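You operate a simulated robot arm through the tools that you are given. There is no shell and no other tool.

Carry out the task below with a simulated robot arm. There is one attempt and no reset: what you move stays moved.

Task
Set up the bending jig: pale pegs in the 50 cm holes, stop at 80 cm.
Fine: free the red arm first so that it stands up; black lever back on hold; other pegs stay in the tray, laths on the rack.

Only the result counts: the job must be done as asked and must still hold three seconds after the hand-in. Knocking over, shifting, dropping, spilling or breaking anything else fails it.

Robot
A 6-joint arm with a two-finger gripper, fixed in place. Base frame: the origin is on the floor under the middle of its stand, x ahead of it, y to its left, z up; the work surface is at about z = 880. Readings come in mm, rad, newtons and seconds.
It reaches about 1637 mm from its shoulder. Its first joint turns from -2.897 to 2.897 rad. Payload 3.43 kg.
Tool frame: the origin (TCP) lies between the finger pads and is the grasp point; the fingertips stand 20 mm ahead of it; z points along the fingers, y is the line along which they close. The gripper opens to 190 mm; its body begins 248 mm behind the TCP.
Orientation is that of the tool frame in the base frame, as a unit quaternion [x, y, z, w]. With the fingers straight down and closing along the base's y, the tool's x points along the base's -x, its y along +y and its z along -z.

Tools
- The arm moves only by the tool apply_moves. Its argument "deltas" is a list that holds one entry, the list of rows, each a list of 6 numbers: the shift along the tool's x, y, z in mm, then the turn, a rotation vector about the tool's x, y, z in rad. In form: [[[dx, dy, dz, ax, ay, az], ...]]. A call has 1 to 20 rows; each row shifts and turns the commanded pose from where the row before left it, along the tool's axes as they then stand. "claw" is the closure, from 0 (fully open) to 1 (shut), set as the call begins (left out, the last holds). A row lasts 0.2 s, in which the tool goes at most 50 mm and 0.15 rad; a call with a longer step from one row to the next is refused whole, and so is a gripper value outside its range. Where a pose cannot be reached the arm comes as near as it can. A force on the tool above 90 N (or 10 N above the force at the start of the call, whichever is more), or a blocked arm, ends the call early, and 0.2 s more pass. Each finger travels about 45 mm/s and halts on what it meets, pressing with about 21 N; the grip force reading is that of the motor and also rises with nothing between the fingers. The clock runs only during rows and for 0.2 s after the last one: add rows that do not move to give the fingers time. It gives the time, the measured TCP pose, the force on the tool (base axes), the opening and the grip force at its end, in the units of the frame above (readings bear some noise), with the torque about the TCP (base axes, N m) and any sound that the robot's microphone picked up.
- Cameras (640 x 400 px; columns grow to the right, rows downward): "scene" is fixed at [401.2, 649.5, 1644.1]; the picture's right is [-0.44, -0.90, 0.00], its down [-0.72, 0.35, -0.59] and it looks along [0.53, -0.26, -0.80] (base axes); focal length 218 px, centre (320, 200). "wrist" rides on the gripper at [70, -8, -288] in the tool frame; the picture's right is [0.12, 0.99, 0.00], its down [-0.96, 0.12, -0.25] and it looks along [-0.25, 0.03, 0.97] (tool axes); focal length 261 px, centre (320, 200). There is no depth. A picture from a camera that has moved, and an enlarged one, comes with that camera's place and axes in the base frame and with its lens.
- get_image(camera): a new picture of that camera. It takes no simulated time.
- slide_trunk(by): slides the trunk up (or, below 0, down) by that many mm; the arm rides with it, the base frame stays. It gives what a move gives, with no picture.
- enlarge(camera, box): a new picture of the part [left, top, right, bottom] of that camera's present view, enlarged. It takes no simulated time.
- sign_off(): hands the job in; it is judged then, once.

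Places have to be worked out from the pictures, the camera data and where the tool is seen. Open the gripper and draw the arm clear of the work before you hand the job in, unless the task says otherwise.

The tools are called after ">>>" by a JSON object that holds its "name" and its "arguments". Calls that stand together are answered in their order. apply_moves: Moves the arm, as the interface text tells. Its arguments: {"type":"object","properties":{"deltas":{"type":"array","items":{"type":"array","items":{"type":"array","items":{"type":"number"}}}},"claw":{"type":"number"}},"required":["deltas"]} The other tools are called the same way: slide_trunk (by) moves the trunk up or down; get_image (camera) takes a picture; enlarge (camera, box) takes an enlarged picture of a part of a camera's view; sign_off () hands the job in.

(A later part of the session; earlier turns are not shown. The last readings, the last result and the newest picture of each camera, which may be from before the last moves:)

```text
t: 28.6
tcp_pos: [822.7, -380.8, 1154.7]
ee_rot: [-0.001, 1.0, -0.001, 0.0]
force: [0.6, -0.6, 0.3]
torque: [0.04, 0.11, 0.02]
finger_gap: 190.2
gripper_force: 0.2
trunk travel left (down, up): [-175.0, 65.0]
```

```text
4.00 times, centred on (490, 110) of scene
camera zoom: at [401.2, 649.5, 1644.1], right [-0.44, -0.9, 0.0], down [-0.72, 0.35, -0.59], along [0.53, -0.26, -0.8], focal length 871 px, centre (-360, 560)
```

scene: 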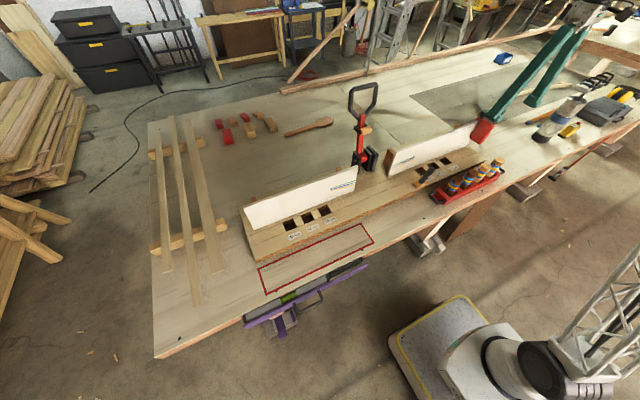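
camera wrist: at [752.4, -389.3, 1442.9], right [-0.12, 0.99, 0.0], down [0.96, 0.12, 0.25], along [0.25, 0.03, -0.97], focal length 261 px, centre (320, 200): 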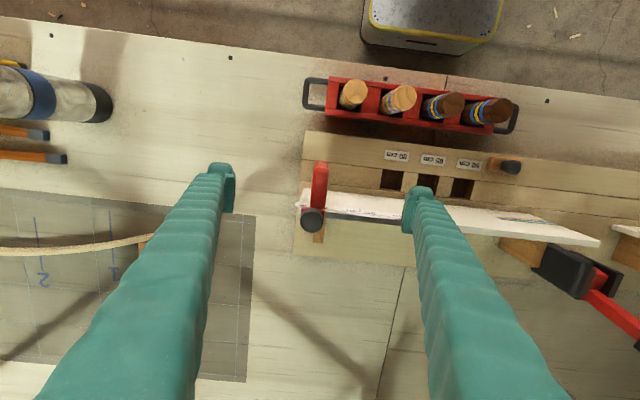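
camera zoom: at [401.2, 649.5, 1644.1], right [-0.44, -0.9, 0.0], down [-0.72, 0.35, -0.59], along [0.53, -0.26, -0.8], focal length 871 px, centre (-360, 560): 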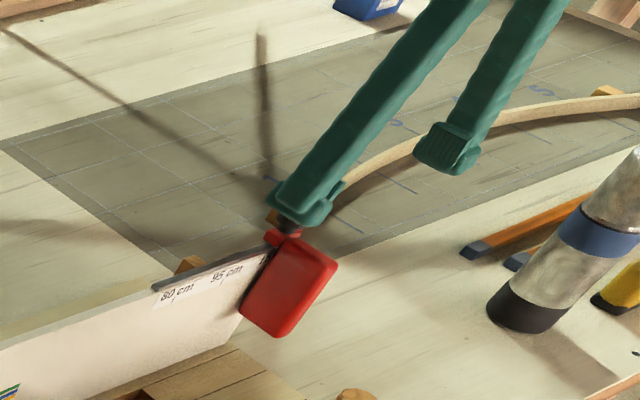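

The paddle centre measures y≈-381 and the fingers straddle it. I'll descend so the pads overlap the paddle and then close on it.

>>> {"name": "apply_moves", "arguments": {"deltas": [[[0, 0, 36, 0, 0, 0], [0, 0, 36, 0, 0, 0], [0, 0, 36, 0, 0, 0]]]}}

>>> {"name": "apply_moves", "arguments": {"claw": 1, "deltas": [[[0, 0, 0, 0, 0, 0], [0, 0, 0, 0, 0, 0], [0, 0, 0, 0, 0, 0], [0, 0, 0, 0, 0, 0], [0, 0, 0, 0, 0, 0], [0, 0, 0, 0, 0, 0], [0, 0, 0, 0, 0, 0], [0, 0, 0, 0, 0, 0], [0, 0, 0, 0, 0, 0], [0, 0, 0, 0, 0, 0], [0, 0, 0, 0, 0, 0]]]}}

>>> {"name": "get_image", "arguments": {"camera": "wrist"}}

>>> {"name": "enlarge", "arguments": {"camera": "scene", "box": [420, 60, 560, 160]}}

```text
t: 29.4
tcp_pos: [821.5, -380.9, 1048.6]
ee_rot: [-0.001, 1.0, 0.001, 0.0]
force: [-0.6, 0.0, -0.2]
torque: [-0.01, -0.03, -0.01]
finger_gap: 190.0
gripper_force: 0.0
trunk travel left (down, up): [-175.0, 65.0]
```

```text
t: 31.8
tcp_pos: [821.2, -381.6, 1048.2]
ee_rot: [0.0, 1.0, 0.0, 0.001]
force: [0.8, -0.3, -0.5]
torque: [0.01, -0.02, 0.05]
finger_gap: 23.2
gripper_force: 42.4
trunk travel left (down, up): [-175.0, 65.0]
```

```text
taken
camera wrist: at [750.7, -388.7, 1335.1], right [-0.12, 0.99, 0.0], down [0.96, 0.12, 0.25], along [0.25, 0.03, -0.97], focal length 261 px, centre (320, 200)
```

wrist: 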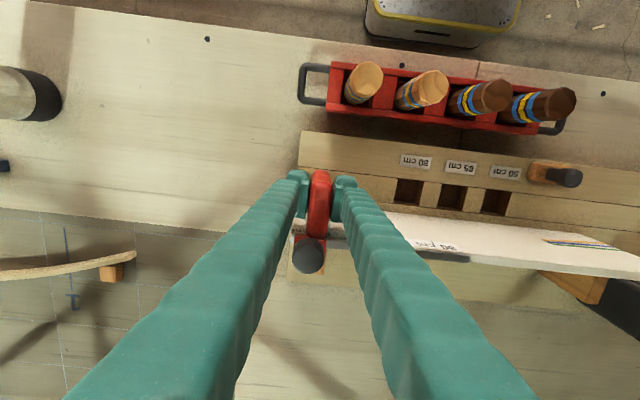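

```text
4.00 times, centred on (490, 110) of scene
camera zoom: at [401.2, 649.5, 1644.1], right [-0.44, -0.9, 0.0], down [-0.72, 0.35, -0.59], along [0.53, -0.26, -0.8], focal length 871 px, centre (-360, 560)
```

zoom: 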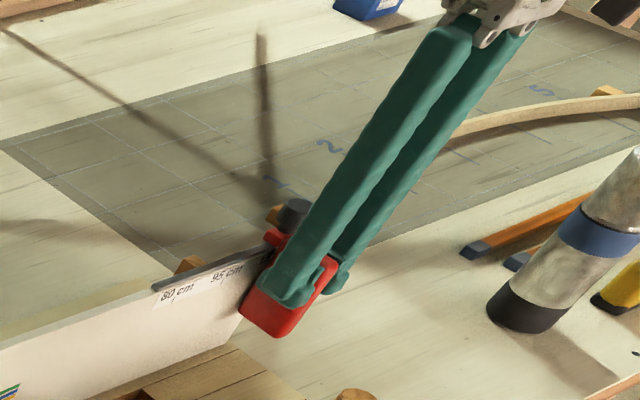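

The paddle is gripped at 23 mm thickness, centred at y≈-381.5 with no side load. I'll try a small slide of 6 mm in +y to see whether it moves freely or is locked.

>>> {"name": "apply_moves", "arguments": {"deltas": [[[0, 2, 0, 0, 0, 0], [0, 2, 0, 0, 0, 0], [0, 2, 0, 0, 0, 0], [0, 0, 0, 0, 0, 0]]]}}

>>> {"name": "get_image", "arguments": {"camera": "wrist"}}

```text
t: 32.8
tcp_pos: [821.8, -374.7, 1047.5]
ee_rot: [0.0, 1.0, 0.0, 0.001]
force: [-3.6, -2.2, -1.6]
torque: [-0.02, 0.06, 0.01]
finger_gap: 22.9
gripper_force: 45.0
trunk travel left (down, up): [-175.0, 65.0]
```

```text
taken
camera wrist: at [750.8, -382.9, 1335.1], right [-0.12, 0.99, 0.0], down [0.96, 0.12, 0.25], along [0.25, 0.03, -0.97], focal length 261 px, centre (320, 200)
```

wrist: 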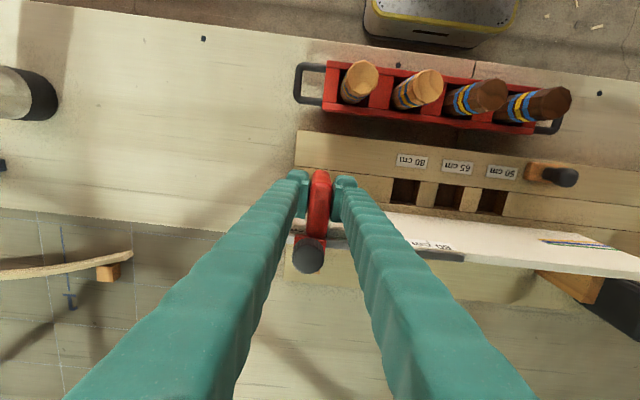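

The stop slides with only a few newtons. I'll slide it about 125 mm further toward the 80 mark in steady steps, then check against the scale.

>>> {"name": "apply_moves", "arguments": {"deltas": [[[0, 8, 0, 0, 0, 0], [0, 9, 0, 0, 0, 0], [0, 9, 0, 0, 0, 0], [0, 9, 0, 0, 0, 0], [0, 9, 0, 0, 0, 0], [0, 9, 0, 0, 0, 0], [0, 9, 0, 0, 0, 0], [0, 9, 0, 0, 0, 0], [0, 9, 0, 0, 0, 0], [0, 9, 0, 0, 0, 0], [0, 9, 0, 0, 0, 0], [0, 9, 0, 0, 0, 0], [0, 9, 0, 0, 0, 0], [0, 9, 0, 0, 0, 0], [0, 0, 0, 0, 0, 0]]]}}

>>> {"name": "get_image", "arguments": {"camera": "wrist"}}

>>> {"name": "enlarge", "arguments": {"camera": "scene", "box": [420, 80, 520, 145]}}

>>> {"name": "enlarge", "arguments": {"camera": "wrist", "box": [240, 150, 400, 280]}}

```text
t: 36.0
tcp_pos: [822.3, -249.2, 1048.1]
ee_rot: [0.0, 1.0, 0.0, 0.001]
force: [-18.1, -0.3, -18.2]
torque: [0.03, 0.12, -0.03]
finger_gap: 22.8
gripper_force: 45.3
trunk travel left (down, up): [-175.0, 65.0]
```

```text
taken
camera wrist: at [751.0, -257.6, 1335.2], right [-0.12, 0.99, 0.0], down [0.96, 0.12, 0.25], along [0.25, 0.03, -0.97], focal length 261 px, centre (320, 200)
```

wrist: 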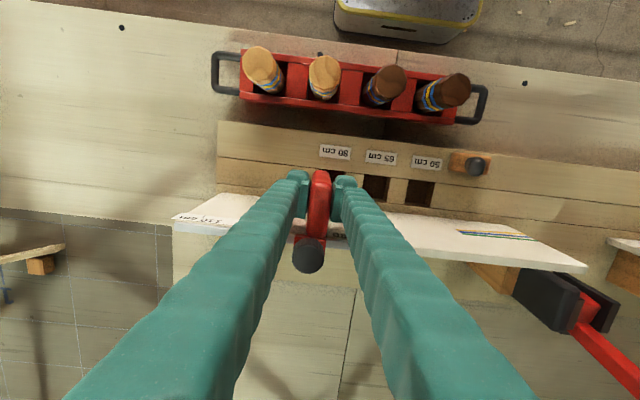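

```text
6.15 times, centred on (470, 112) of scene
camera zoom: at [401.2, 649.5, 1644.1], right [-0.44, -0.9, 0.0], down [-0.72, 0.35, -0.59], along [0.53, -0.26, -0.8], focal length 1340 px, centre (-603, 738)
```

zoom: 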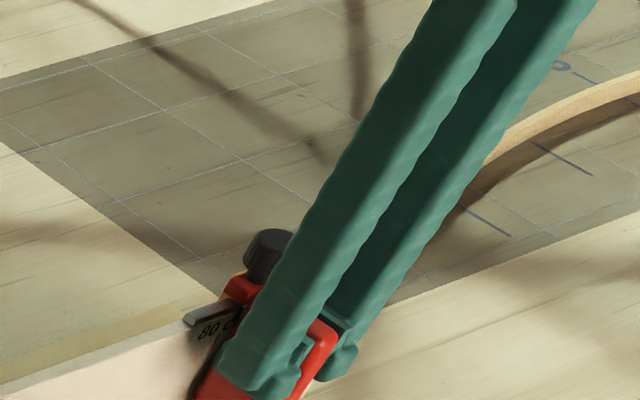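

```text
3.08 times, centred on (320, 215) of wrist
camera zoom: at [751.0, -257.6, 1335.2], right [-0.12, 0.99, 0.0], down [0.96, 0.12, 0.25], along [0.25, 0.03, -0.97], focal length 802 px, centre (320, 154)
```

zoom: 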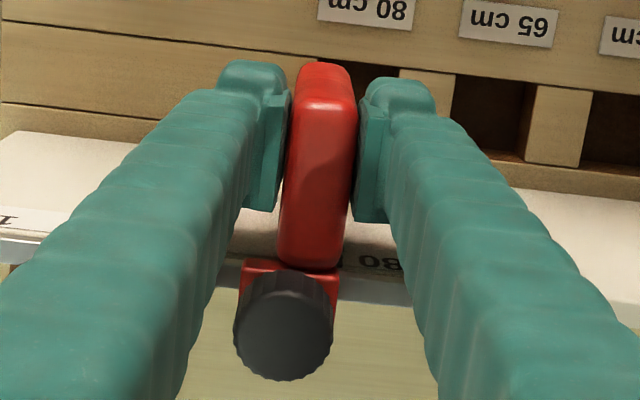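

The stop is near y=-249 now, but about 18 N of strain has built up in x and z. I'll ease the commanded pose slightly toward -x and -z to relieve it before the last bit.

>>> {"name": "apply_moves", "arguments": {"deltas": [[[0.7, 0, 0.7, 0, 0, 0], [0, 0, 0, 0, 0, 0]]]}}

```text
t: 36.6
tcp_pos: [822.6, -248.9, 1048.2]
ee_rot: [0.0, 1.0, 0.0, 0.001]
force: [-10.5, 0.0, -10.2]
torque: [0.01, 0.05, -0.01]
finger_gap: 22.8
gripper_force: 45.1
trunk travel left (down, up): [-175.0, 65.0]
```

Strain is halving as expected. I'll relieve the rest and slide the last 13 mm to y≈-236, my estimate of the 80 tick.

>>> {"name": "apply_moves", "arguments": {"deltas": [[[0.7, 0, 0.7, 0, 0, 0], [0.1, 4.5, 0.1, 0, 0, 0], [0.1, 4.5, 0.1, 0, 0, 0], [0.1, 4, 0.1, 0, 0, 0], [0, 0, 0, 0, 0, 0], [0, 0, 0, 0, 0, 0]]]}}

>>> {"name": "enlarge", "arguments": {"camera": "wrist", "box": [240, 150, 400, 280]}}

```text
t: 38.0
tcp_pos: [821.5, -241.0, 1048.2]
ee_rot: [0.0, 1.0, -0.002, 0.002]
force: [30.9, -64.4, 28.9]
torque: [-0.77, -0.3, 0.34]
finger_gap: 23.1
gripper_force: 45.6
trunk travel left (down, up): [-175.0, 65.0]
```

```text
3.08 times, centred on (320, 215) of wrist
camera zoom: at [748.5, -248.9, 1333.9], right [-0.12, 0.99, 0.0], down [0.96, 0.11, 0.25], along [0.25, 0.03, -0.97], focal length 802 px, centre (320, 154)
```

zoom: 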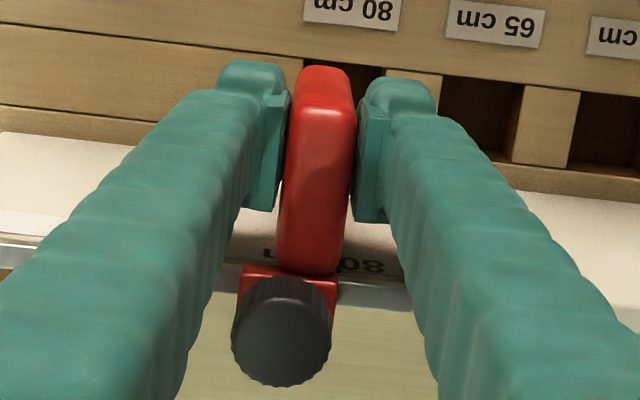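

The y force jumped to -64 N at y≈-241, so the stop has met its travel end or something else. I'll back the command off at once to relieve the load.

>>> {"name": "apply_moves", "arguments": {"deltas": [[[0, -3, 0, 0, 0, 0], [0, -2, 0, 0, 0, 0], [0, 0, 0, 0, 0, 0]]]}}

>>> {"name": "enlarge", "arguments": {"camera": "wrist", "box": [240, 150, 400, 280]}}

>>> {"name": "enlarge", "arguments": {"camera": "scene", "box": [420, 80, 520, 145]}}

```text
t: 38.8
tcp_pos: [820.9, -241.8, 1046.9]
ee_rot: [0.0, 1.0, 0.0, 0.001]
force: [20.7, -41.6, 30.5]
torque: [-0.44, -0.21, 0.13]
finger_gap: 23.0
gripper_force: 44.6
trunk travel left (down, up): [-175.0, 65.0]
```

```text
3.08 times, centred on (320, 215) of wrist
camera zoom: at [749.0, -250.3, 1333.8], right [-0.12, 0.99, 0.0], down [0.96, 0.12, 0.25], along [0.25, 0.03, -0.97], focal length 802 px, centre (320, 154)
```

zoom: 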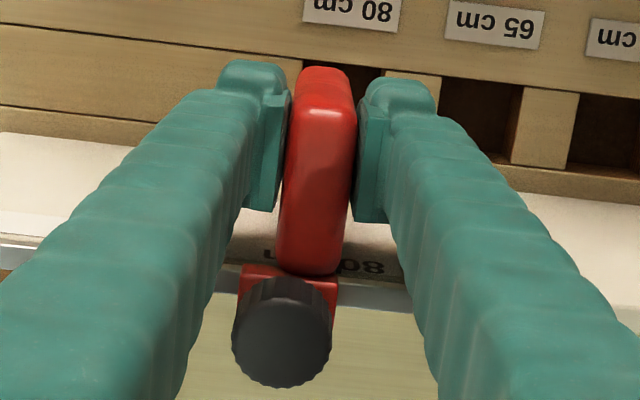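

```text
6.15 times, centred on (470, 112) of scene
camera zoom: at [401.2, 649.5, 1644.1], right [-0.44, -0.9, 0.0], down [-0.72, 0.35, -0.59], along [0.53, -0.26, -0.8], focal length 1340 px, centre (-603, 738)
```

zoom: 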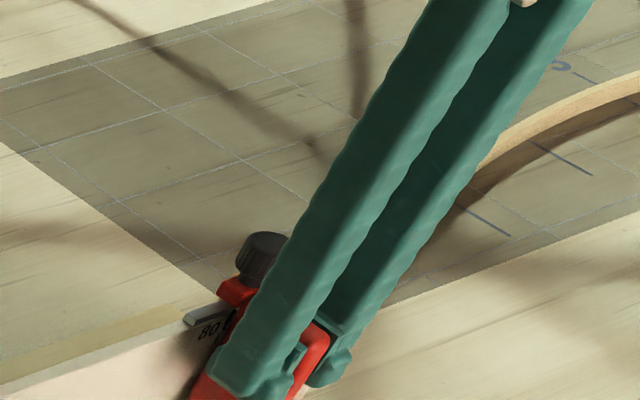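

>>> {"name": "apply_moves", "arguments": {"deltas": [[[0, 0, 0, 0, 0, 0], [0, 0, 0, 0, 0, 0], [0, 0, 0, 0, 0, 0]]]}}

```text
t: 39.6
tcp_pos: [821.0, -242.0, 1047.5]
ee_rot: [-0.001, 1.0, 0.001, 0.001]
force: [21.3, -34.0, 27.4]
torque: [-0.37, -0.22, 0.06]
finger_gap: 23.1
gripper_force: 44.8
trunk travel left (down, up): [-175.0, 65.0]
```

>>> {"name": "apply_moves", "arguments": {"deltas": [[[-0.5, -1.5, -0.5, 0, 0, 0], [-0.4, -1.5, -0.5, 0, 0, 0], [0, 0, 0, 0, 0, 0], [0, 0, 0, 0, 0, 0]]]}}

```text
t: 40.6
tcp_pos: [820.1, -244.5, 1046.9]
ee_rot: [0.0, 1.0, 0.001, 0.0]
force: [-0.4, 1.2, 2.6]
torque: [0.15, 0.77, 0.39]
finger_gap: 23.3
gripper_force: 45.9
trunk travel left (down, up): [-175.0, 65.0]
```

Forces are now near zero at y=-244.5. I'll open just enough to release the stop, lift away, and inspect where the stop sits relative to the 80 tick and what limits it.

>>> {"name": "apply_moves", "arguments": {"claw": 0.6, "deltas": [[[0, 0, 0, 0, 0, 0], [0, 0, 0, 0, 0, 0], [0, 0, 0, 0, 0, 0], [0, 0, 0, 0, 0, 0], [0, 0, 0, 0, 0, 0], [0, 0, 0, 0, 0, 0], [0, 0, -30, 0, 0, 0], [0, 0, -40, 0, 0, 0], [0, 0, -40, 0, 0, 0], [30, 0, -40, 0, 0, 0]]]}}

>>> {"name": "get_image", "arguments": {"camera": "wrist"}}

>>> {"name": "enlarge", "arguments": {"camera": "scene", "box": [430, 95, 500, 145]}}

>>> {"name": "enlarge", "arguments": {"camera": "wrist", "box": [260, 150, 400, 250]}}

```text
t: 42.8
tcp_pos: [791.4, -244.1, 1196.2]
ee_rot: [0.0, 1.0, 0.0, -0.001]
force: [0.2, -0.7, -0.9]
torque: [0.06, 0.22, 0.02]
finger_gap: 75.9
gripper_force: 0.0
trunk travel left (down, up): [-175.0, 65.0]
```

```text
taken
camera wrist: at [721.4, -253.3, 1483.7], right [-0.12, 0.99, 0.0], down [0.96, 0.12, 0.25], along [0.24, 0.03, -0.97], focal length 261 px, centre (320, 200)
```

wrist: 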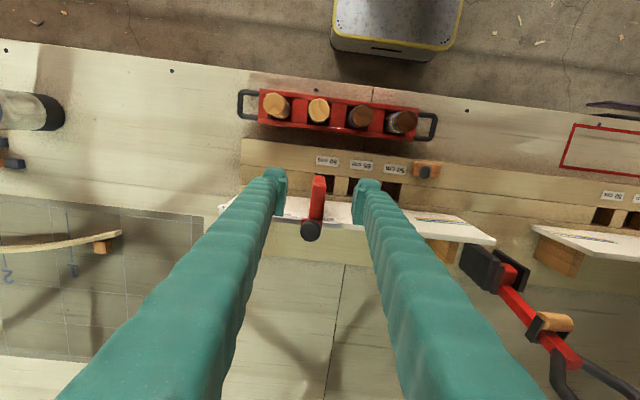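

```text
8.00 times, centred on (465, 120) of scene
camera zoom: at [401.2, 649.5, 1644.1], right [-0.44, -0.9, 0.0], down [-0.72, 0.35, -0.59], along [0.53, -0.26, -0.8], focal length 1742 px, centre (-840, 840)
```

zoom: 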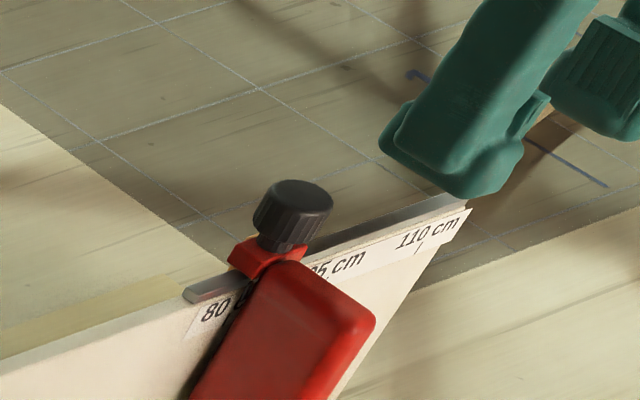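

```text
4.00 times, centred on (330, 200) of wrist
camera zoom: at [721.4, -253.3, 1483.7], right [-0.12, 0.99, 0.0], down [0.96, 0.12, 0.25], along [0.24, 0.03, -0.97], focal length 1043 px, centre (280, 200)
```

zoom: 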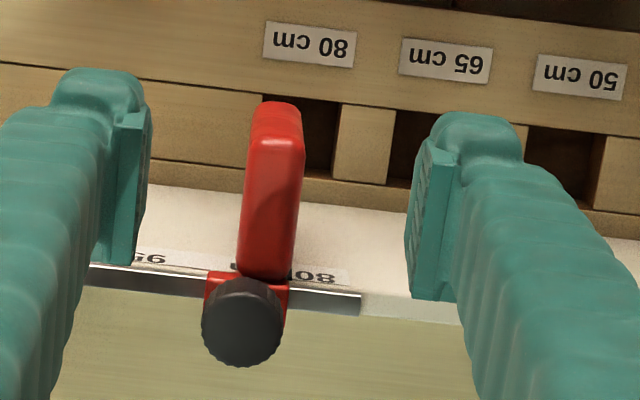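

The stop now sits about 9 mm short of the 80 tick (tick y≈-236, paddle centre ≈-245), and nothing visible blocks it. I'll close the fingers and push gently from its -y side, which leaves the stop free in x and z, to see whether it goes on to the tick.

>>> {"name": "apply_moves", "arguments": {"claw": 1, "deltas": [[[-11, -18, 0, 0, 0, 0], [-11, -20, 0, 0, 0, 0], [-12, -20, 0, 0, 0, 0], [0, 0, 0, 0, 0, 0], [0, 0, 0, 0, 0, 0], [0, 0, 0, 0, 0, 0], [0, 0, 40, 0, 0, 0], [0, 0, 40, 0, 0, 0], [0, 0, 40, 0, 0, 0], [0, 0, 30, 0, 0, 0], [0, 0, 0, 0, 0, 0]]]}}

>>> {"name": "get_image", "arguments": {"camera": "wrist"}}

>>> {"name": "enlarge", "arguments": {"camera": "wrist", "box": [260, 150, 420, 270]}}

```text
t: 45.2
tcp_pos: [824.3, -301.5, 1048.1]
ee_rot: [0.0, 1.0, 0.0, 0.001]
force: [-0.2, -0.3, 0.9]
torque: [-0.03, -0.01, -0.04]
finger_gap: 0.0
gripper_force: 20.9
trunk travel left (down, up): [-175.0, 65.0]
```

```text
taken
camera wrist: at [753.8, -309.9, 1334.3], right [-0.12, 0.99, 0.0], down [0.96, 0.12, 0.25], along [0.25, 0.03, -0.97], focal length 261 px, centre (320, 200)
```

wrist: 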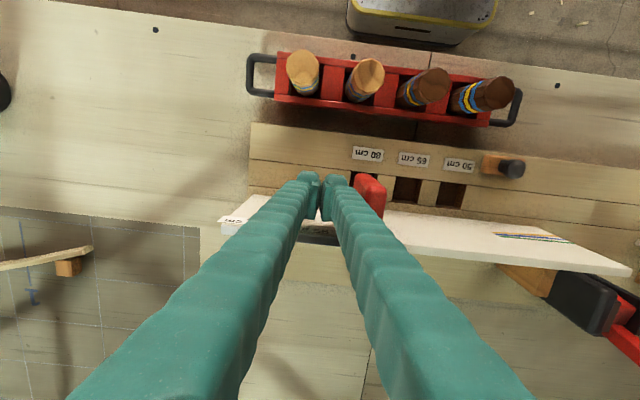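

```text
3.33 times, centred on (340, 210) of wrist
camera zoom: at [753.8, -309.9, 1334.3], right [-0.12, 0.99, 0.0], down [0.96, 0.12, 0.25], along [0.25, 0.03, -0.97], focal length 869 px, centre (253, 167)
```

zoom: 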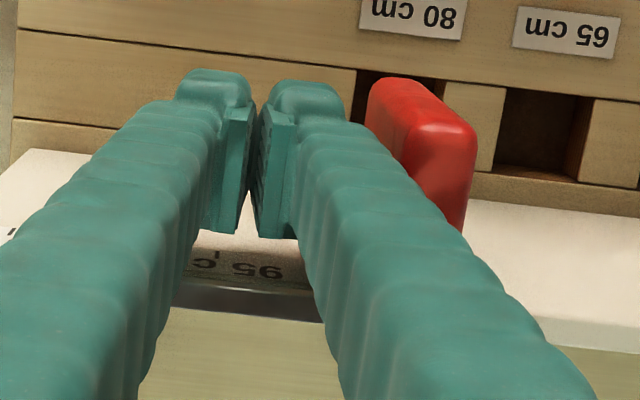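

>>> {"name": "apply_moves", "arguments": {"deltas": [[[0, 4, 0, 0, 0, 0], [0, 4, 0, 0, 0, 0], [0, 4, 0, 0, 0, 0], [0, 2, 0, 0, 0, 0], [0, 2, 0, 0, 0, 0]]]}}

>>> {"name": "apply_moves", "arguments": {"deltas": [[[0, 2, 0, 0, 0, 0], [0, 2, 0, 0, 0, 0], [0, 0, 0, 0, 0, 0]]]}}

>>> {"name": "apply_moves", "arguments": {"deltas": [[[0, 2, 0, 0, 0, 0], [0, 2, 0, 0, 0, 0], [0, 0, 0, 0, 0, 0]]]}}

```text
t: 46.4
tcp_pos: [824.9, -286.0, 1047.6]
ee_rot: [0.0, 1.0, 0.0, 0.0]
force: [-0.2, -6.5, -0.5]
torque: [0.14, -0.06, 0.15]
finger_gap: 0.1
gripper_force: 20.6
trunk travel left (down, up): [-175.0, 65.0]
```

```text
t: 47.2
tcp_pos: [825.4, -286.2, 1047.7]
ee_rot: [0.001, 1.0, -0.001, 0.001]
force: [2.2, -50.5, 2.4]
torque: [1.44, 0.04, 0.04]
finger_gap: 0.0
gripper_force: 20.6
trunk travel left (down, up): [-175.0, 65.0]
```

```text
t: 48.0
tcp_pos: [824.8, -285.9, 1047.1]
ee_rot: [0.001, 1.0, -0.002, 0.001]
force: [8.3, -85.9, 9.8]
torque: [2.72, 0.2, -0.09]
finger_gap: 0.0
gripper_force: 20.6
trunk travel left (down, up): [-175.0, 65.0]
```

The stop doesn't budge at 86 N, so it's at a hard end. I'll back off immediately, rise, and look at the back of the fence around the clip and rail.

>>> {"name": "apply_moves", "arguments": {"deltas": [[[0, -4, 0, 0, 0, 0], [0, -6, 0, 0, 0, 0], [0, -10, 0, 0, 0, 0], [0, 0, -40, 0, 0, 0], [0, 0, -40, 0, 0, 0], [0, 0, -40, 0, 0, 0], [-40, 10, 0, 0, 0, 0], [-40, 10, 0, 0, 0, 0], [-40, 10, 0, 0, 0, 0], [-40, 10, 0, 0, 0, 0]]]}}

>>> {"name": "get_image", "arguments": {"camera": "wrist"}}

>>> {"name": "enlarge", "arguments": {"camera": "scene", "box": [430, 95, 500, 145]}}

```text
t: 50.2
tcp_pos: [964.6, -257.9, 1157.9]
ee_rot: [0.0, 1.0, 0.0, 0.005]
force: [-0.4, 0.1, 0.6]
torque: [0.03, -0.03, 0.01]
finger_gap: 0.0
gripper_force: 21.3
out of reach, approached as far as the arm can: row 10
trunk travel left (down, up): [-175.0, 65.0]
```

```text
taken
camera wrist: at [890.4, -265.6, 1444.2], right [-0.12, 0.99, 0.0], down [0.96, 0.12, 0.26], along [0.25, 0.03, -0.97], focal length 261 px, centre (320, 200)
```

wrist: 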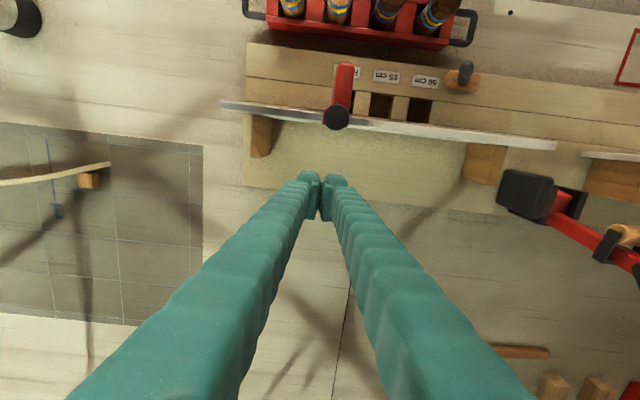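

```text
8.00 times, centred on (465, 120) of scene
camera zoom: at [401.2, 649.5, 1644.1], right [-0.44, -0.9, 0.0], down [-0.72, 0.35, -0.59], along [0.53, -0.26, -0.8], focal length 1742 px, centre (-840, 840)
```

zoom: 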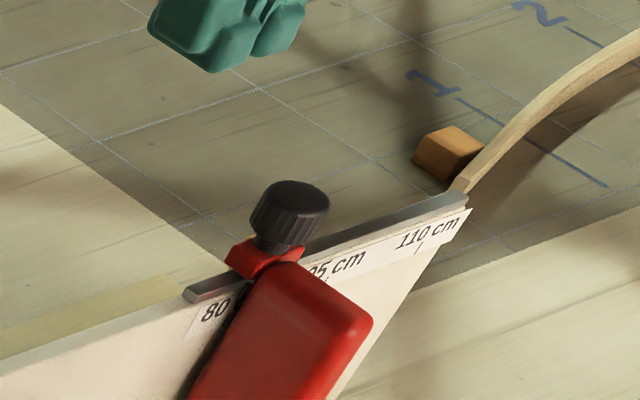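

>>> {"name": "enlarge", "arguments": {"camera": "wrist", "box": [290, 50, 410, 140]}}

>>> {"name": "enlarge", "arguments": {"camera": "wrist", "box": [210, 40, 480, 200]}}

```text
4.44 times, centred on (350, 95) of wrist
camera zoom: at [890.4, -265.6, 1444.2], right [-0.12, 0.99, 0.0], down [0.96, 0.12, 0.26], along [0.25, 0.03, -0.97], focal length 1158 px, centre (187, 667)
```

zoom: 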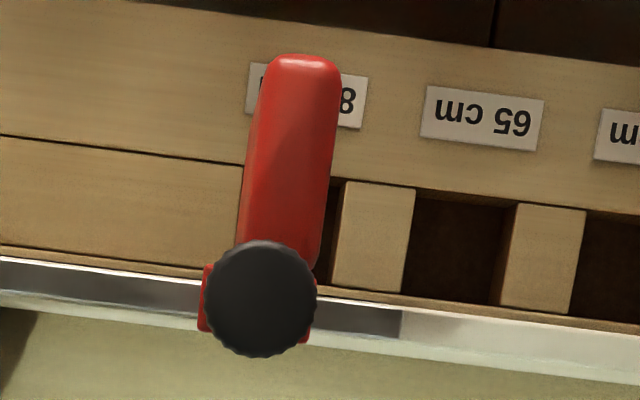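

```text
2.37 times, centred on (345, 120) of wrist
camera zoom: at [890.4, -265.6, 1444.2], right [-0.12, 0.99, 0.0], down [0.96, 0.12, 0.26], along [0.25, 0.03, -0.97], focal length 618 px, centre (261, 390)
```

zoom: 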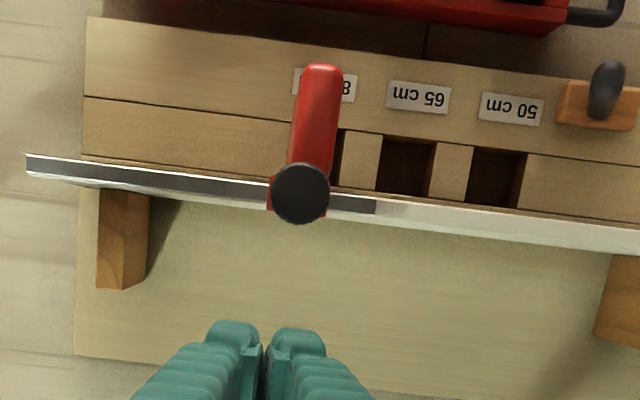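

The paddle's and clip's +y faces are flush at y≈-232, so that working face is the stop's natural reference, and its hard end lies just past the 80 tick at y≈-236. I'll look from the +y side to see the face against the tick.

>>> {"name": "apply_moves", "arguments": {"claw": 0, "deltas": [[[30, 10, -20, 0, 0, 0], [40, 30, 0, 0, 0, 0], [40, 40, 0, 0, 0, 0], [40, 40, 0, 0, 0, 0], [0, 0, 0, 0, 0, 0], [0, 0, 0, 0, 0, 0], [0, 0, 0, 0, 0, 0], [0, 0, 0, 0, 0, 0], [0, 0, 0, 0, 0, 0], [0, 0, 0, 0, 0, 0]]]}}

>>> {"name": "get_image", "arguments": {"camera": "wrist"}}

>>> {"name": "enlarge", "arguments": {"camera": "wrist", "box": [230, 170, 350, 260]}}

```text
refused: row 3 steps farther than a row can; nothing moved
```

```text
taken
camera wrist: at [890.4, -265.6, 1444.2], right [-0.12, 0.99, 0.0], down [0.96, 0.12, 0.26], along [0.25, 0.03, -0.97], focal length 261 px, centre (320, 200)
```

wrist: 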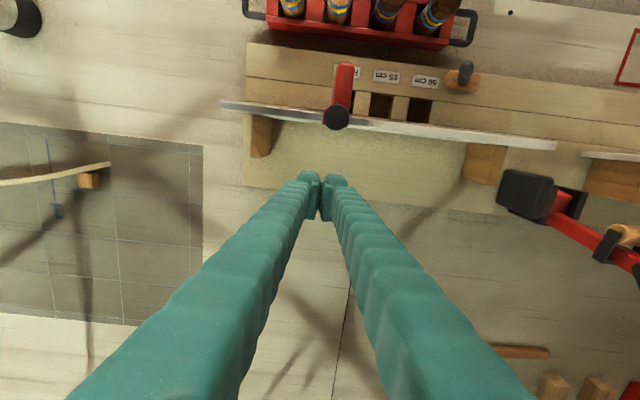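

```text
4.44 times, centred on (290, 215) of wrist
camera zoom: at [890.4, -265.6, 1444.2], right [-0.12, 0.99, 0.0], down [0.96, 0.12, 0.26], along [0.25, 0.03, -0.97], focal length 1158 px, centre (453, 133)
```

zoom: 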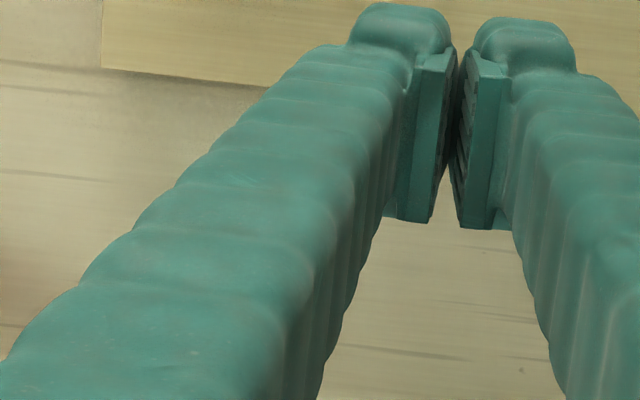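

One row was too long; I'll repeat with shorter steps.

>>> {"name": "apply_moves", "arguments": {"claw": 0, "deltas": [[[30, 10, -20, 0, 0, 0], [35, 25, 0, 0, 0, 0], [35, 25, 0, 0, 0, 0], [35, 25, 0, 0, 0, 0], [35, 25, 0, 0, 0, 0], [20, 10, 0, 0, 0, 0], [0, 0, 0, 0, 0, 0], [0, 0, 0, 0, 0, 0], [0, 0, 0, 0, 0, 0], [0, 0, 0, 0, 0, 0], [0, 0, 0, 0, 0, 0]]]}}

>>> {"name": "get_image", "arguments": {"camera": "wrist"}}

>>> {"name": "enlarge", "arguments": {"camera": "wrist", "box": [220, 170, 340, 260]}}

```text
t: 52.6
tcp_pos: [775.3, -137.2, 1176.0]
ee_rot: [0.001, 1.0, 0.0, 0.001]
force: [-0.1, -0.3, -0.5]
torque: [-0.01, 0.01, 0.01]
finger_gap: 190.0
gripper_force: 0.0
trunk travel left (down, up): [-175.0, 65.0]
```

```text
taken
camera wrist: at [703.0, -145.5, 1463.0], right [-0.12, 0.99, 0.0], down [0.96, 0.12, 0.25], along [0.25, 0.03, -0.97], focal length 261 px, centre (320, 200)
```

wrist: 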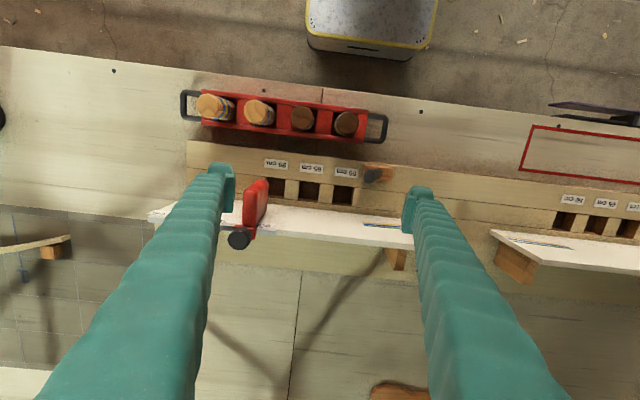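

```text
4.44 times, centred on (280, 215) of wrist
camera zoom: at [703.0, -145.5, 1463.0], right [-0.12, 0.99, 0.0], down [0.96, 0.12, 0.25], along [0.25, 0.03, -0.97], focal length 1158 px, centre (498, 133)
```

zoom: 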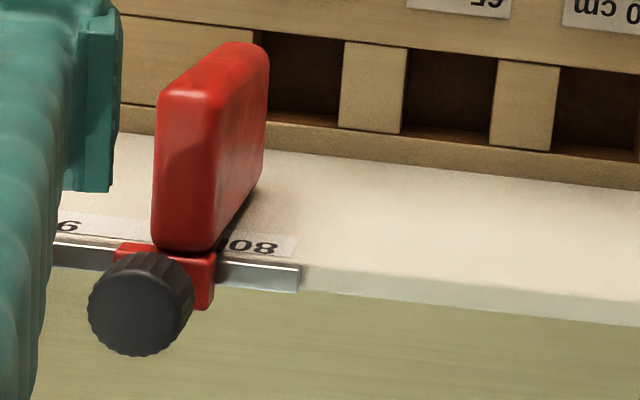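

From this side the paddle's and clip's +y faces look flush, with the tick hidden just behind that face. I'll regrip the stop, slide it back about 12 mm to expose the tick, and measure the face against it properly.

>>> {"name": "apply_moves", "arguments": {"deltas": [[[-12, -27, 0, 0, 0, 0], [-12, -27, 0, 0, 0, 0], [-12, -27, 0, 0, 0, 0], [-11, -26, 0, 0, 0, 0], [0, 0, 42, 0, 0, 0], [0, 0, 42, 0, 0, 0], [0, 0, 43, 0, 0, 0], [0, 0, 0, 0, 0, 0]]]}}

>>> {"name": "apply_moves", "arguments": {"claw": 1, "deltas": [[[0, 0, 0, 0, 0, 0], [0, 0, 0, 0, 0, 0], [0, 0, 0, 0, 0, 0], [0, 0, 0, 0, 0, 0], [0, 0, 0, 0, 0, 0], [0, 0, 0, 0, 0, 0], [0, 0, 0, 0, 0, 0], [0, 0, 0, 0, 0, 0], [0, 0, 0, 0, 0, 0], [0, 0, 0, 0, 0, 0], [0, 0, 0, 0, 0, 0]]]}}

```text
t: 54.4
tcp_pos: [822.3, -244.1, 1047.7]
ee_rot: [0.0, 1.0, 0.0, 0.001]
force: [0.0, -0.4, 0.4]
torque: [0.01, -0.01, 0.02]
finger_gap: 190.0
gripper_force: 0.0
trunk travel left (down, up): [-175.0, 65.0]
```

```text
t: 56.8
tcp_pos: [821.8, -244.3, 1049.2]
ee_rot: [0.0, 1.0, 0.001, 0.001]
force: [0.4, 1.6, -0.8]
torque: [0.03, -0.02, -0.01]
finger_gap: 23.0
gripper_force: 42.8
trunk travel left (down, up): [-175.0, 65.0]
```

>>> {"name": "apply_moves", "arguments": {"deltas": [[[0, -4, 0, 0, 0, 0], [0, -4, 0, 0, 0, 0], [0, -4, 0, 0, 0, 0], [0, 0, 0, 0, 0, 0], [0, 0, 0, 0, 0, 0]]]}}

>>> {"name": "apply_moves", "arguments": {"claw": 0.3, "deltas": [[[0, 0, 0, 0, 0, 0], [0, 0, 0, 0, 0, 0], [0, 0, 0, 0, 0, 0], [0, 0, 0, 0, 0, 0], [0, 0, 0, 0, 0, 0], [0, 0, 0, 0, 0, 0], [0, 0, -30, 0, 0, 0], [0, 0, -35, 0, 0, 0], [10, 10, -35, 0, 0, 0], [10, 10, 0, 0, 0, 0], [20, 10, 0, 0, 0, 0]]]}}

>>> {"name": "enlarge", "arguments": {"camera": "wrist", "box": [260, 170, 380, 260]}}

>>> {"name": "enlarge", "arguments": {"camera": "scene", "box": [430, 95, 500, 145]}}

```text
t: 58.0
tcp_pos: [821.8, -257.1, 1048.3]
ee_rot: [0.0, 1.0, -0.001, 0.0]
force: [-2.6, 0.5, -2.9]
torque: [-0.01, 0.06, 0.01]
finger_gap: 22.8
gripper_force: 45.3
trunk travel left (down, up): [-175.0, 65.0]
```

```text
t: 60.4
tcp_pos: [781.9, -226.6, 1149.4]
ee_rot: [0.0, 1.0, 0.0, 0.0]
force: [0.2, -0.2, -0.5]
torque: [0.07, 0.13, 0.01]
finger_gap: 133.2
gripper_force: 0.1
trunk travel left (down, up): [-175.0, 65.0]
```

```text
4.44 times, centred on (320, 215) of wrist
camera zoom: at [711.1, -234.2, 1436.3], right [-0.12, 0.99, 0.0], down [0.96, 0.12, 0.25], along [0.25, 0.03, -0.97], focal length 1158 px, centre (320, 133)
```

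zoom: 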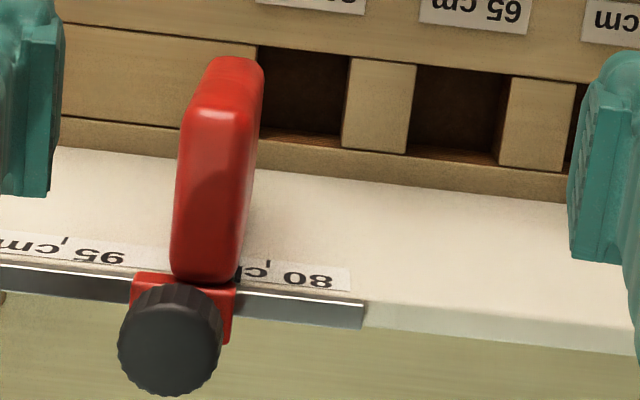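

```text
8.00 times, centred on (465, 120) of scene
camera zoom: at [401.2, 649.5, 1644.1], right [-0.44, -0.9, 0.0], down [-0.72, 0.35, -0.59], along [0.53, -0.26, -0.8], focal length 1742 px, centre (-840, 840)
```

zoom: 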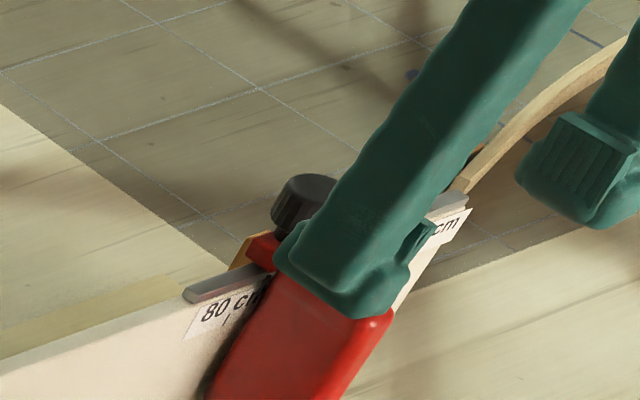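

The tick now shows at y≈-234.7, and with the paddle centred at -257.1 its +y face sits about 11 mm short of the tick. So the face lands on 80 with the paddle centred near y=-246.3. I'll regrip and slide it there.

>>> {"name": "apply_moves", "arguments": {"deltas": [[[-20, -10, 0, 0, 0, 0], [-20, -20, 0, 0, 0, 0], [0, 0, 33, 0, 0, 0], [0, 0, 33, 0, 0, 0], [0, 0, 34, 0, 0, 0], [0, 0, 0, 0, 0, 0]]]}}

>>> {"name": "apply_moves", "arguments": {"claw": 1, "deltas": [[[0, 0, 0, 0, 0, 0], [0, 0, 0, 0, 0, 0], [0, 0, 0, 0, 0, 0], [0, 0, 0, 0, 0, 0], [0, 0, 0, 0, 0, 0], [0, 0, 0, 0, 0, 0], [0, 0, 0, 0, 0, 0], [0, 0, 0, 0, 0, 0], [0, 0, 0, 0, 0, 0]]]}}

>>> {"name": "apply_moves", "arguments": {"deltas": [[[0, 3, 0, 0, 0, 0], [0, 3, 0, 0, 0, 0], [0, 3, 0, 0, 0, 0], [0, 1.4, 0, 0, 0, 0], [0, 0, 0, 0, 0, 0], [0, 0, 0, 0, 0, 0]]]}}

```text
t: 61.8
tcp_pos: [822.5, -255.1, 1047.9]
ee_rot: [-0.001, 1.0, 0.0, 0.001]
force: [0.2, 0.3, -0.7]
torque: [0.01, 0.02, 0.0]
finger_gap: 132.8
gripper_force: 0.0
trunk travel left (down, up): [-175.0, 65.0]
```

```text
t: 63.8
tcp_pos: [821.5, -255.6, 1050.1]
ee_rot: [0.001, 1.0, 0.0, 0.0]
force: [0.3, -1.6, -1.4]
torque: [0.0, -0.02, -0.02]
finger_gap: 23.0
gripper_force: 45.5
trunk travel left (down, up): [-175.0, 65.0]
```

```text
t: 65.2
tcp_pos: [822.5, -245.4, 1049.9]
ee_rot: [0.0, 1.0, 0.0, 0.001]
force: [-9.4, -1.5, -5.0]
torque: [-0.04, 0.09, 0.01]
finger_gap: 23.0
gripper_force: 45.1
trunk travel left (down, up): [-175.0, 65.0]
```

The paddle is now centred near y≈-245.6, which puts its face at about -234.2 on the tick. I'll open, lift away and verify.

>>> {"name": "apply_moves", "arguments": {"claw": 0.3, "deltas": [[[0, -0.4, 0, 0, 0, 0], [0, 0, 0, 0, 0, 0], [0, 0, 0, 0, 0, 0], [0, 0, 0, 0, 0, 0], [0, 0, 0, 0, 0, 0], [0, 0, 0, 0, 0, 0], [0, 0, 0, 0, 0, 0], [0, 0, -30, 0, 0, 0], [0, 0, -35, 0, 0, 0], [10, 10, -35, 0, 0, 0], [20, 10, 0, 0, 0, 0], [20, 20, 0, 0, 0, 0]]]}}

>>> {"name": "enlarge", "arguments": {"camera": "wrist", "box": [260, 170, 380, 260]}}

>>> {"name": "enlarge", "arguments": {"camera": "scene", "box": [430, 95, 500, 145]}}

```text
t: 67.8
tcp_pos: [771.6, -206.3, 1149.6]
ee_rot: [0.0, 1.0, 0.0, 0.001]
force: [0.6, -0.2, -0.3]
torque: [0.08, 0.1, -0.02]
finger_gap: 133.0
gripper_force: 0.1
trunk travel left (down, up): [-175.0, 65.0]
```

```text
4.44 times, centred on (320, 215) of wrist
camera zoom: at [700.4, -214.8, 1436.5], right [-0.12, 0.99, 0.0], down [0.96, 0.11, 0.25], along [0.25, 0.03, -0.97], focal length 1158 px, centre (320, 133)
```

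zoom: 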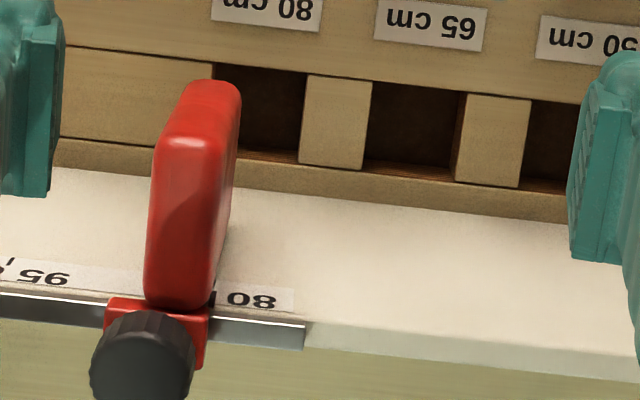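

```text
8.00 times, centred on (465, 120) of scene
camera zoom: at [401.2, 649.5, 1644.1], right [-0.44, -0.9, 0.0], down [-0.72, 0.35, -0.59], along [0.53, -0.26, -0.8], focal length 1742 px, centre (-840, 840)
```

zoom: 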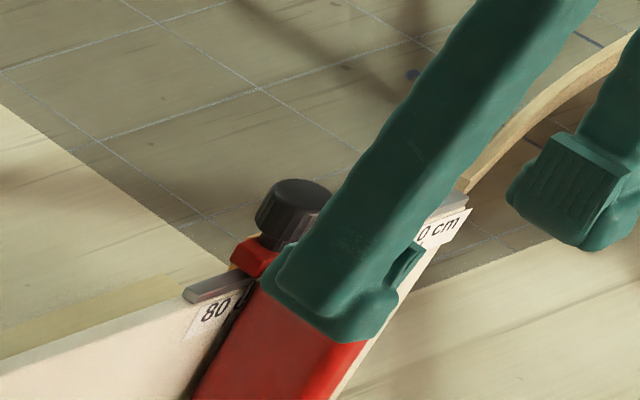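

>>> {"name": "enlarge", "arguments": {"camera": "wrist", "box": [280, 220, 330, 255]}}

>>> {"name": "enlarge", "arguments": {"camera": "scene", "box": [448, 120, 478, 140]}}

```text
11.43 times, centred on (305, 238) of wrist
camera zoom: at [700.4, -214.8, 1436.5], right [-0.12, 0.99, 0.0], down [0.96, 0.11, 0.25], along [0.25, 0.03, -0.97], focal length 2979 px, centre (491, -229)
```

zoom: 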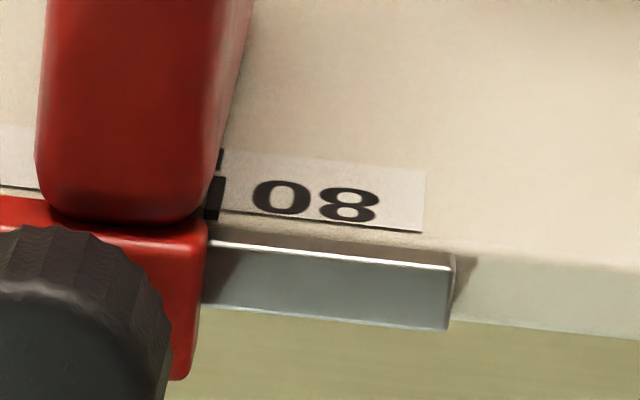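

```text
16.00 times, centred on (463, 130) of scene
camera zoom: at [401.2, 649.5, 1644.1], right [-0.44, -0.9, 0.0], down [-0.72, 0.35, -0.59], along [0.53, -0.26, -0.8], focal length 3485 px, centre (-1968, 1320)
```

zoom: 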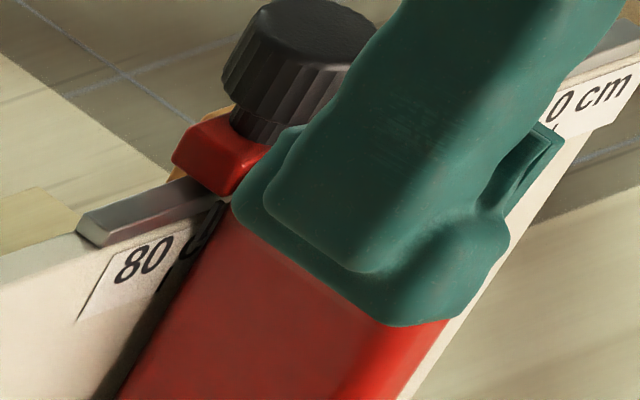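

The enlarged view shows the 80 tick right at the edge of the stop's +y face, so the stop is set at 80. Next I'll measure the right 50 cm hole from directly above.

>>> {"name": "apply_moves", "arguments": {"claw": 0, "deltas": [[[0, 38, 0, 0, 0, 0], [0, 38, 0, 0, 0, 0], [0, 39, 0, 0, 0, 0], [0, 0, 37, 0, 0, 0], [0, 0, 0, 0, 0, 0], [0, 0, 0, 0, 0, 0], [0, 0, 0, 0, 0, 0]]]}}

>>> {"name": "get_image", "arguments": {"camera": "wrist"}}

>>> {"name": "enlarge", "arguments": {"camera": "wrist", "box": [270, 165, 370, 235]}}

```text
t: 69.4
tcp_pos: [771.7, -91.8, 1112.6]
ee_rot: [0.0, 1.0, 0.0, 0.001]
force: [-1.0, -0.1, 0.0]
torque: [-0.04, 0.02, 0.0]
finger_gap: 189.9
gripper_force: 0.0
trunk travel left (down, up): [-175.0, 65.0]
```

```text
taken
camera wrist: at [700.1, -99.2, 1399.9], right [-0.12, 0.99, 0.0], down [0.96, 0.12, 0.25], along [0.25, 0.03, -0.97], focal length 261 px, centre (320, 200)
```

wrist: 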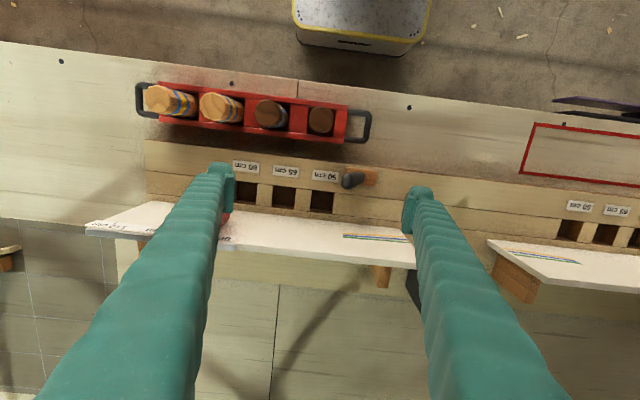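

```text
5.71 times, centred on (320, 200) of wrist
camera zoom: at [700.1, -99.2, 1399.9], right [-0.12, 0.99, 0.0], down [0.96, 0.12, 0.25], along [0.25, 0.03, -0.97], focal length 1489 px, centre (320, 200)
```

zoom: 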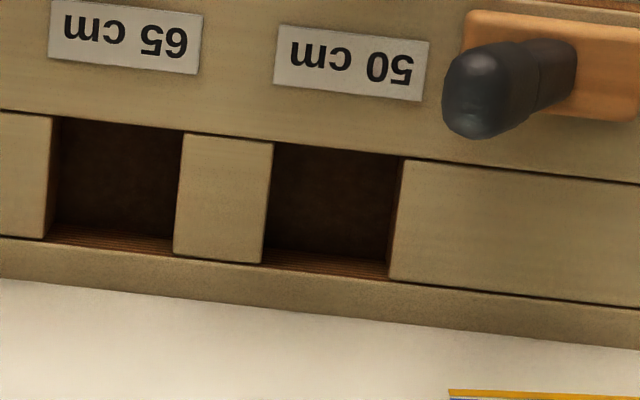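

The right 50 cm hole is about 42 mm square near (825, -80). I need the jig-top height for accuracy, so I'll take two more views shifted sideways for parallax.

>>> {"name": "apply_moves", "arguments": {"deltas": [[[0, 40, 0, 0, 0, 0], [0, 40, 0, 0, 0, 0], [0, 30, 0, 0, 0, 0], [0, 0, 0, 0, 0, 0], [0, 0, 0, 0, 0, 0]]]}}

>>> {"name": "enlarge", "arguments": {"camera": "wrist", "box": [210, 155, 310, 225]}}

>>> {"name": "apply_moves", "arguments": {"deltas": [[[0, -40, 0, 0, 0, 0], [0, -40, 0, 0, 0, 0], [0, -40, 0, 0, 0, 0], [0, -40, 0, 0, 0, 0], [0, -40, 0, 0, 0, 0], [0, -20, 0, 0, 0, 0], [0, 0, 0, 0, 0, 0], [0, 0, 0, 0, 0, 0]]]}}

>>> {"name": "enlarge", "arguments": {"camera": "wrist", "box": [320, 170, 420, 240]}}

>>> {"name": "get_image", "arguments": {"camera": "wrist"}}

```text
t: 70.6
tcp_pos: [772.6, 18.3, 1111.7]
ee_rot: [0.0, 1.0, 0.0, 0.001]
force: [-1.2, 0.1, -0.5]
torque: [0.02, 0.0, 0.02]
finger_gap: 190.1
gripper_force: 0.0
trunk travel left (down, up): [-175.0, 65.0]
```

```text
5.71 times, centred on (260, 190) of wrist
camera zoom: at [700.2, 10.9, 1399.5], right [-0.12, 0.99, 0.0], down [0.96, 0.12, 0.25], along [0.25, 0.03, -0.97], focal length 1489 px, centre (663, 257)
```

zoom: 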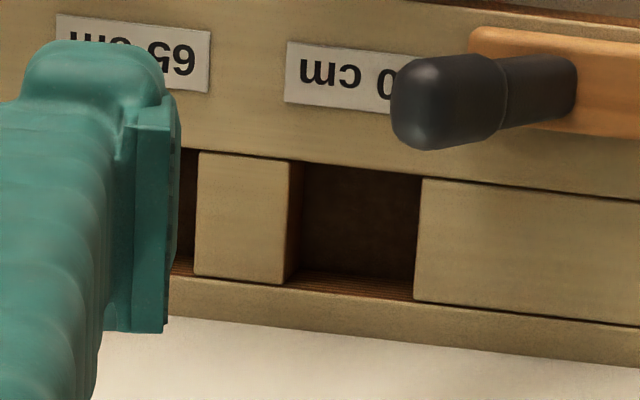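

```text
t: 72.4
tcp_pos: [770.8, -201.1, 1112.9]
ee_rot: [0.001, 1.0, 0.0, 0.001]
force: [0.5, 0.1, 0.2]
torque: [0.0, 0.0, 0.02]
finger_gap: 189.7
gripper_force: 0.1
trunk travel left (down, up): [-175.0, 65.0]
```

```text
5.71 times, centred on (370, 205) of wrist
camera zoom: at [700.2, -208.7, 1400.1], right [-0.12, 0.99, 0.0], down [0.96, 0.12, 0.25], along [0.25, 0.03, -0.97], focal length 1489 px, centre (34, 171)
```

zoom: 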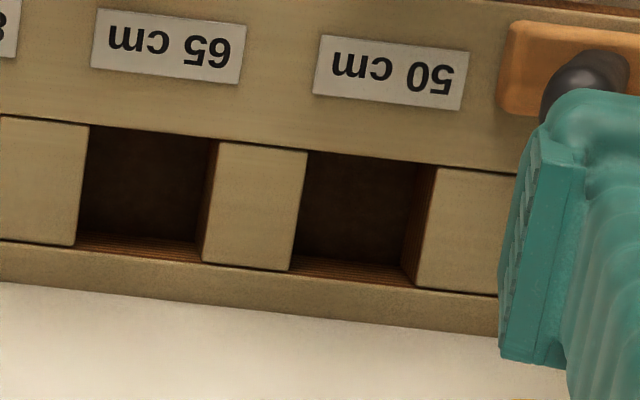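

```text
taken
camera wrist: at [700.2, -208.7, 1400.1], right [-0.12, 0.99, 0.0], down [0.96, 0.12, 0.25], along [0.25, 0.03, -0.97], focal length 261 px, centre (320, 200)
```

wrist: 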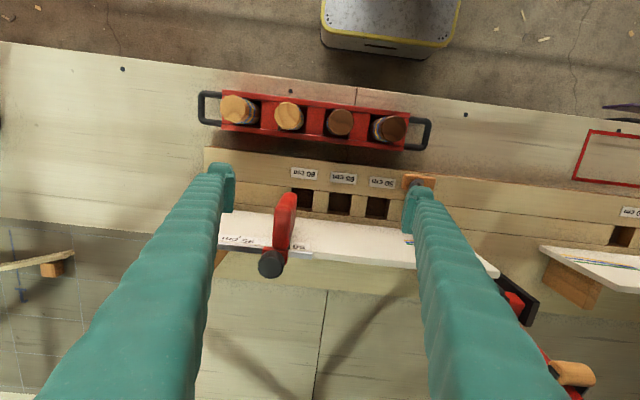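

Parallax puts the jig top at z≈907 and the right 50 hole at y from -101.5 to -57 and x from 809 to 852, so the centre is about (830, -79). Now I'll view the pegs from above for their positions and diameters.

>>> {"name": "apply_moves", "arguments": {"deltas": [[[40, 0, -25, 0, 0, 0], [35, 0, -25, 0, 0, 0], [30, -20, 0, 0, 0, 0], [30, -20, 0, 0, 0, 0], [0, 0, 0, 0, 0, 0], [0, 0, 0, 0, 0, 0]]]}}

>>> {"name": "enlarge", "arguments": {"camera": "wrist", "box": [225, 140, 425, 265]}}

>>> {"name": "apply_moves", "arguments": {"deltas": [[[0, -40, 0, 0, 0, 0], [0, -40, 0, 0, 0, 0], [0, -40, 0, 0, 0, 0], [0, 0, 0, 0, 0, 0], [0, 0, 0, 0, 0, 0]]]}}

>>> {"name": "enlarge", "arguments": {"camera": "wrist", "box": [225, 140, 425, 265]}}

```text
t: 73.8
tcp_pos: [637.2, -240.6, 1162.5]
ee_rot: [0.0, 1.0, 0.001, 0.001]
force: [0.1, -0.6, -0.7]
torque: [-0.02, -0.02, 0.01]
finger_gap: 189.9
gripper_force: 0.1
trunk travel left (down, up): [-175.0, 65.0]
```

```text
3.20 times, centred on (325, 202) of wrist
camera zoom: at [565.3, -249.8, 1449.7], right [-0.12, 0.99, 0.0], down [0.96, 0.12, 0.25], along [0.25, 0.03, -0.97], focal length 834 px, centre (304, 192)
```

zoom: 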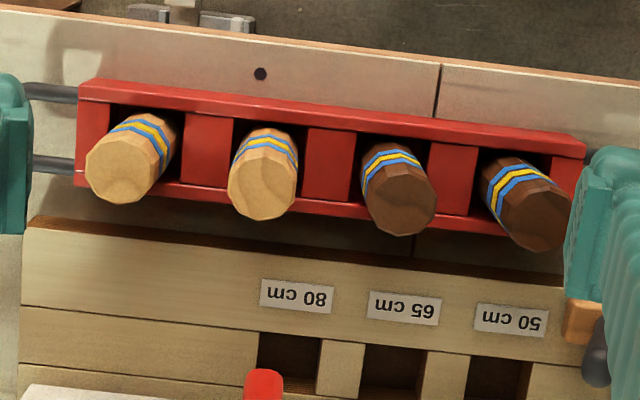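

```text
t: 75.0
tcp_pos: [637.5, -361.5, 1162.5]
ee_rot: [0.001, 1.0, 0.001, 0.001]
force: [0.0, -0.5, -0.2]
torque: [-0.01, 0.0, 0.0]
finger_gap: 190.1
gripper_force: 0.1
trunk travel left (down, up): [-175.0, 65.0]
```

```text
3.20 times, centred on (325, 202) of wrist
camera zoom: at [565.8, -369.2, 1448.7], right [-0.12, 0.99, 0.0], down [0.96, 0.12, 0.25], along [0.25, 0.03, -0.97], focal length 834 px, centre (304, 192)
```

zoom: 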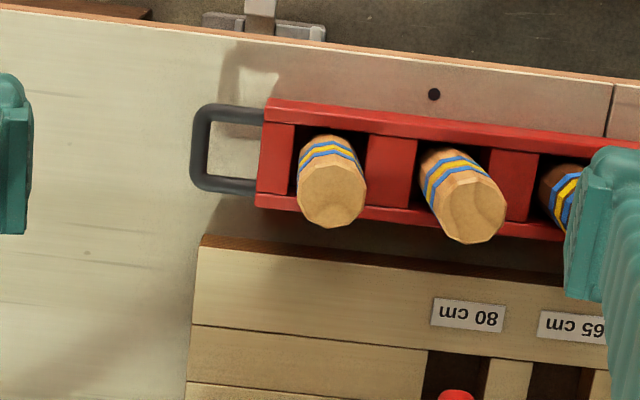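

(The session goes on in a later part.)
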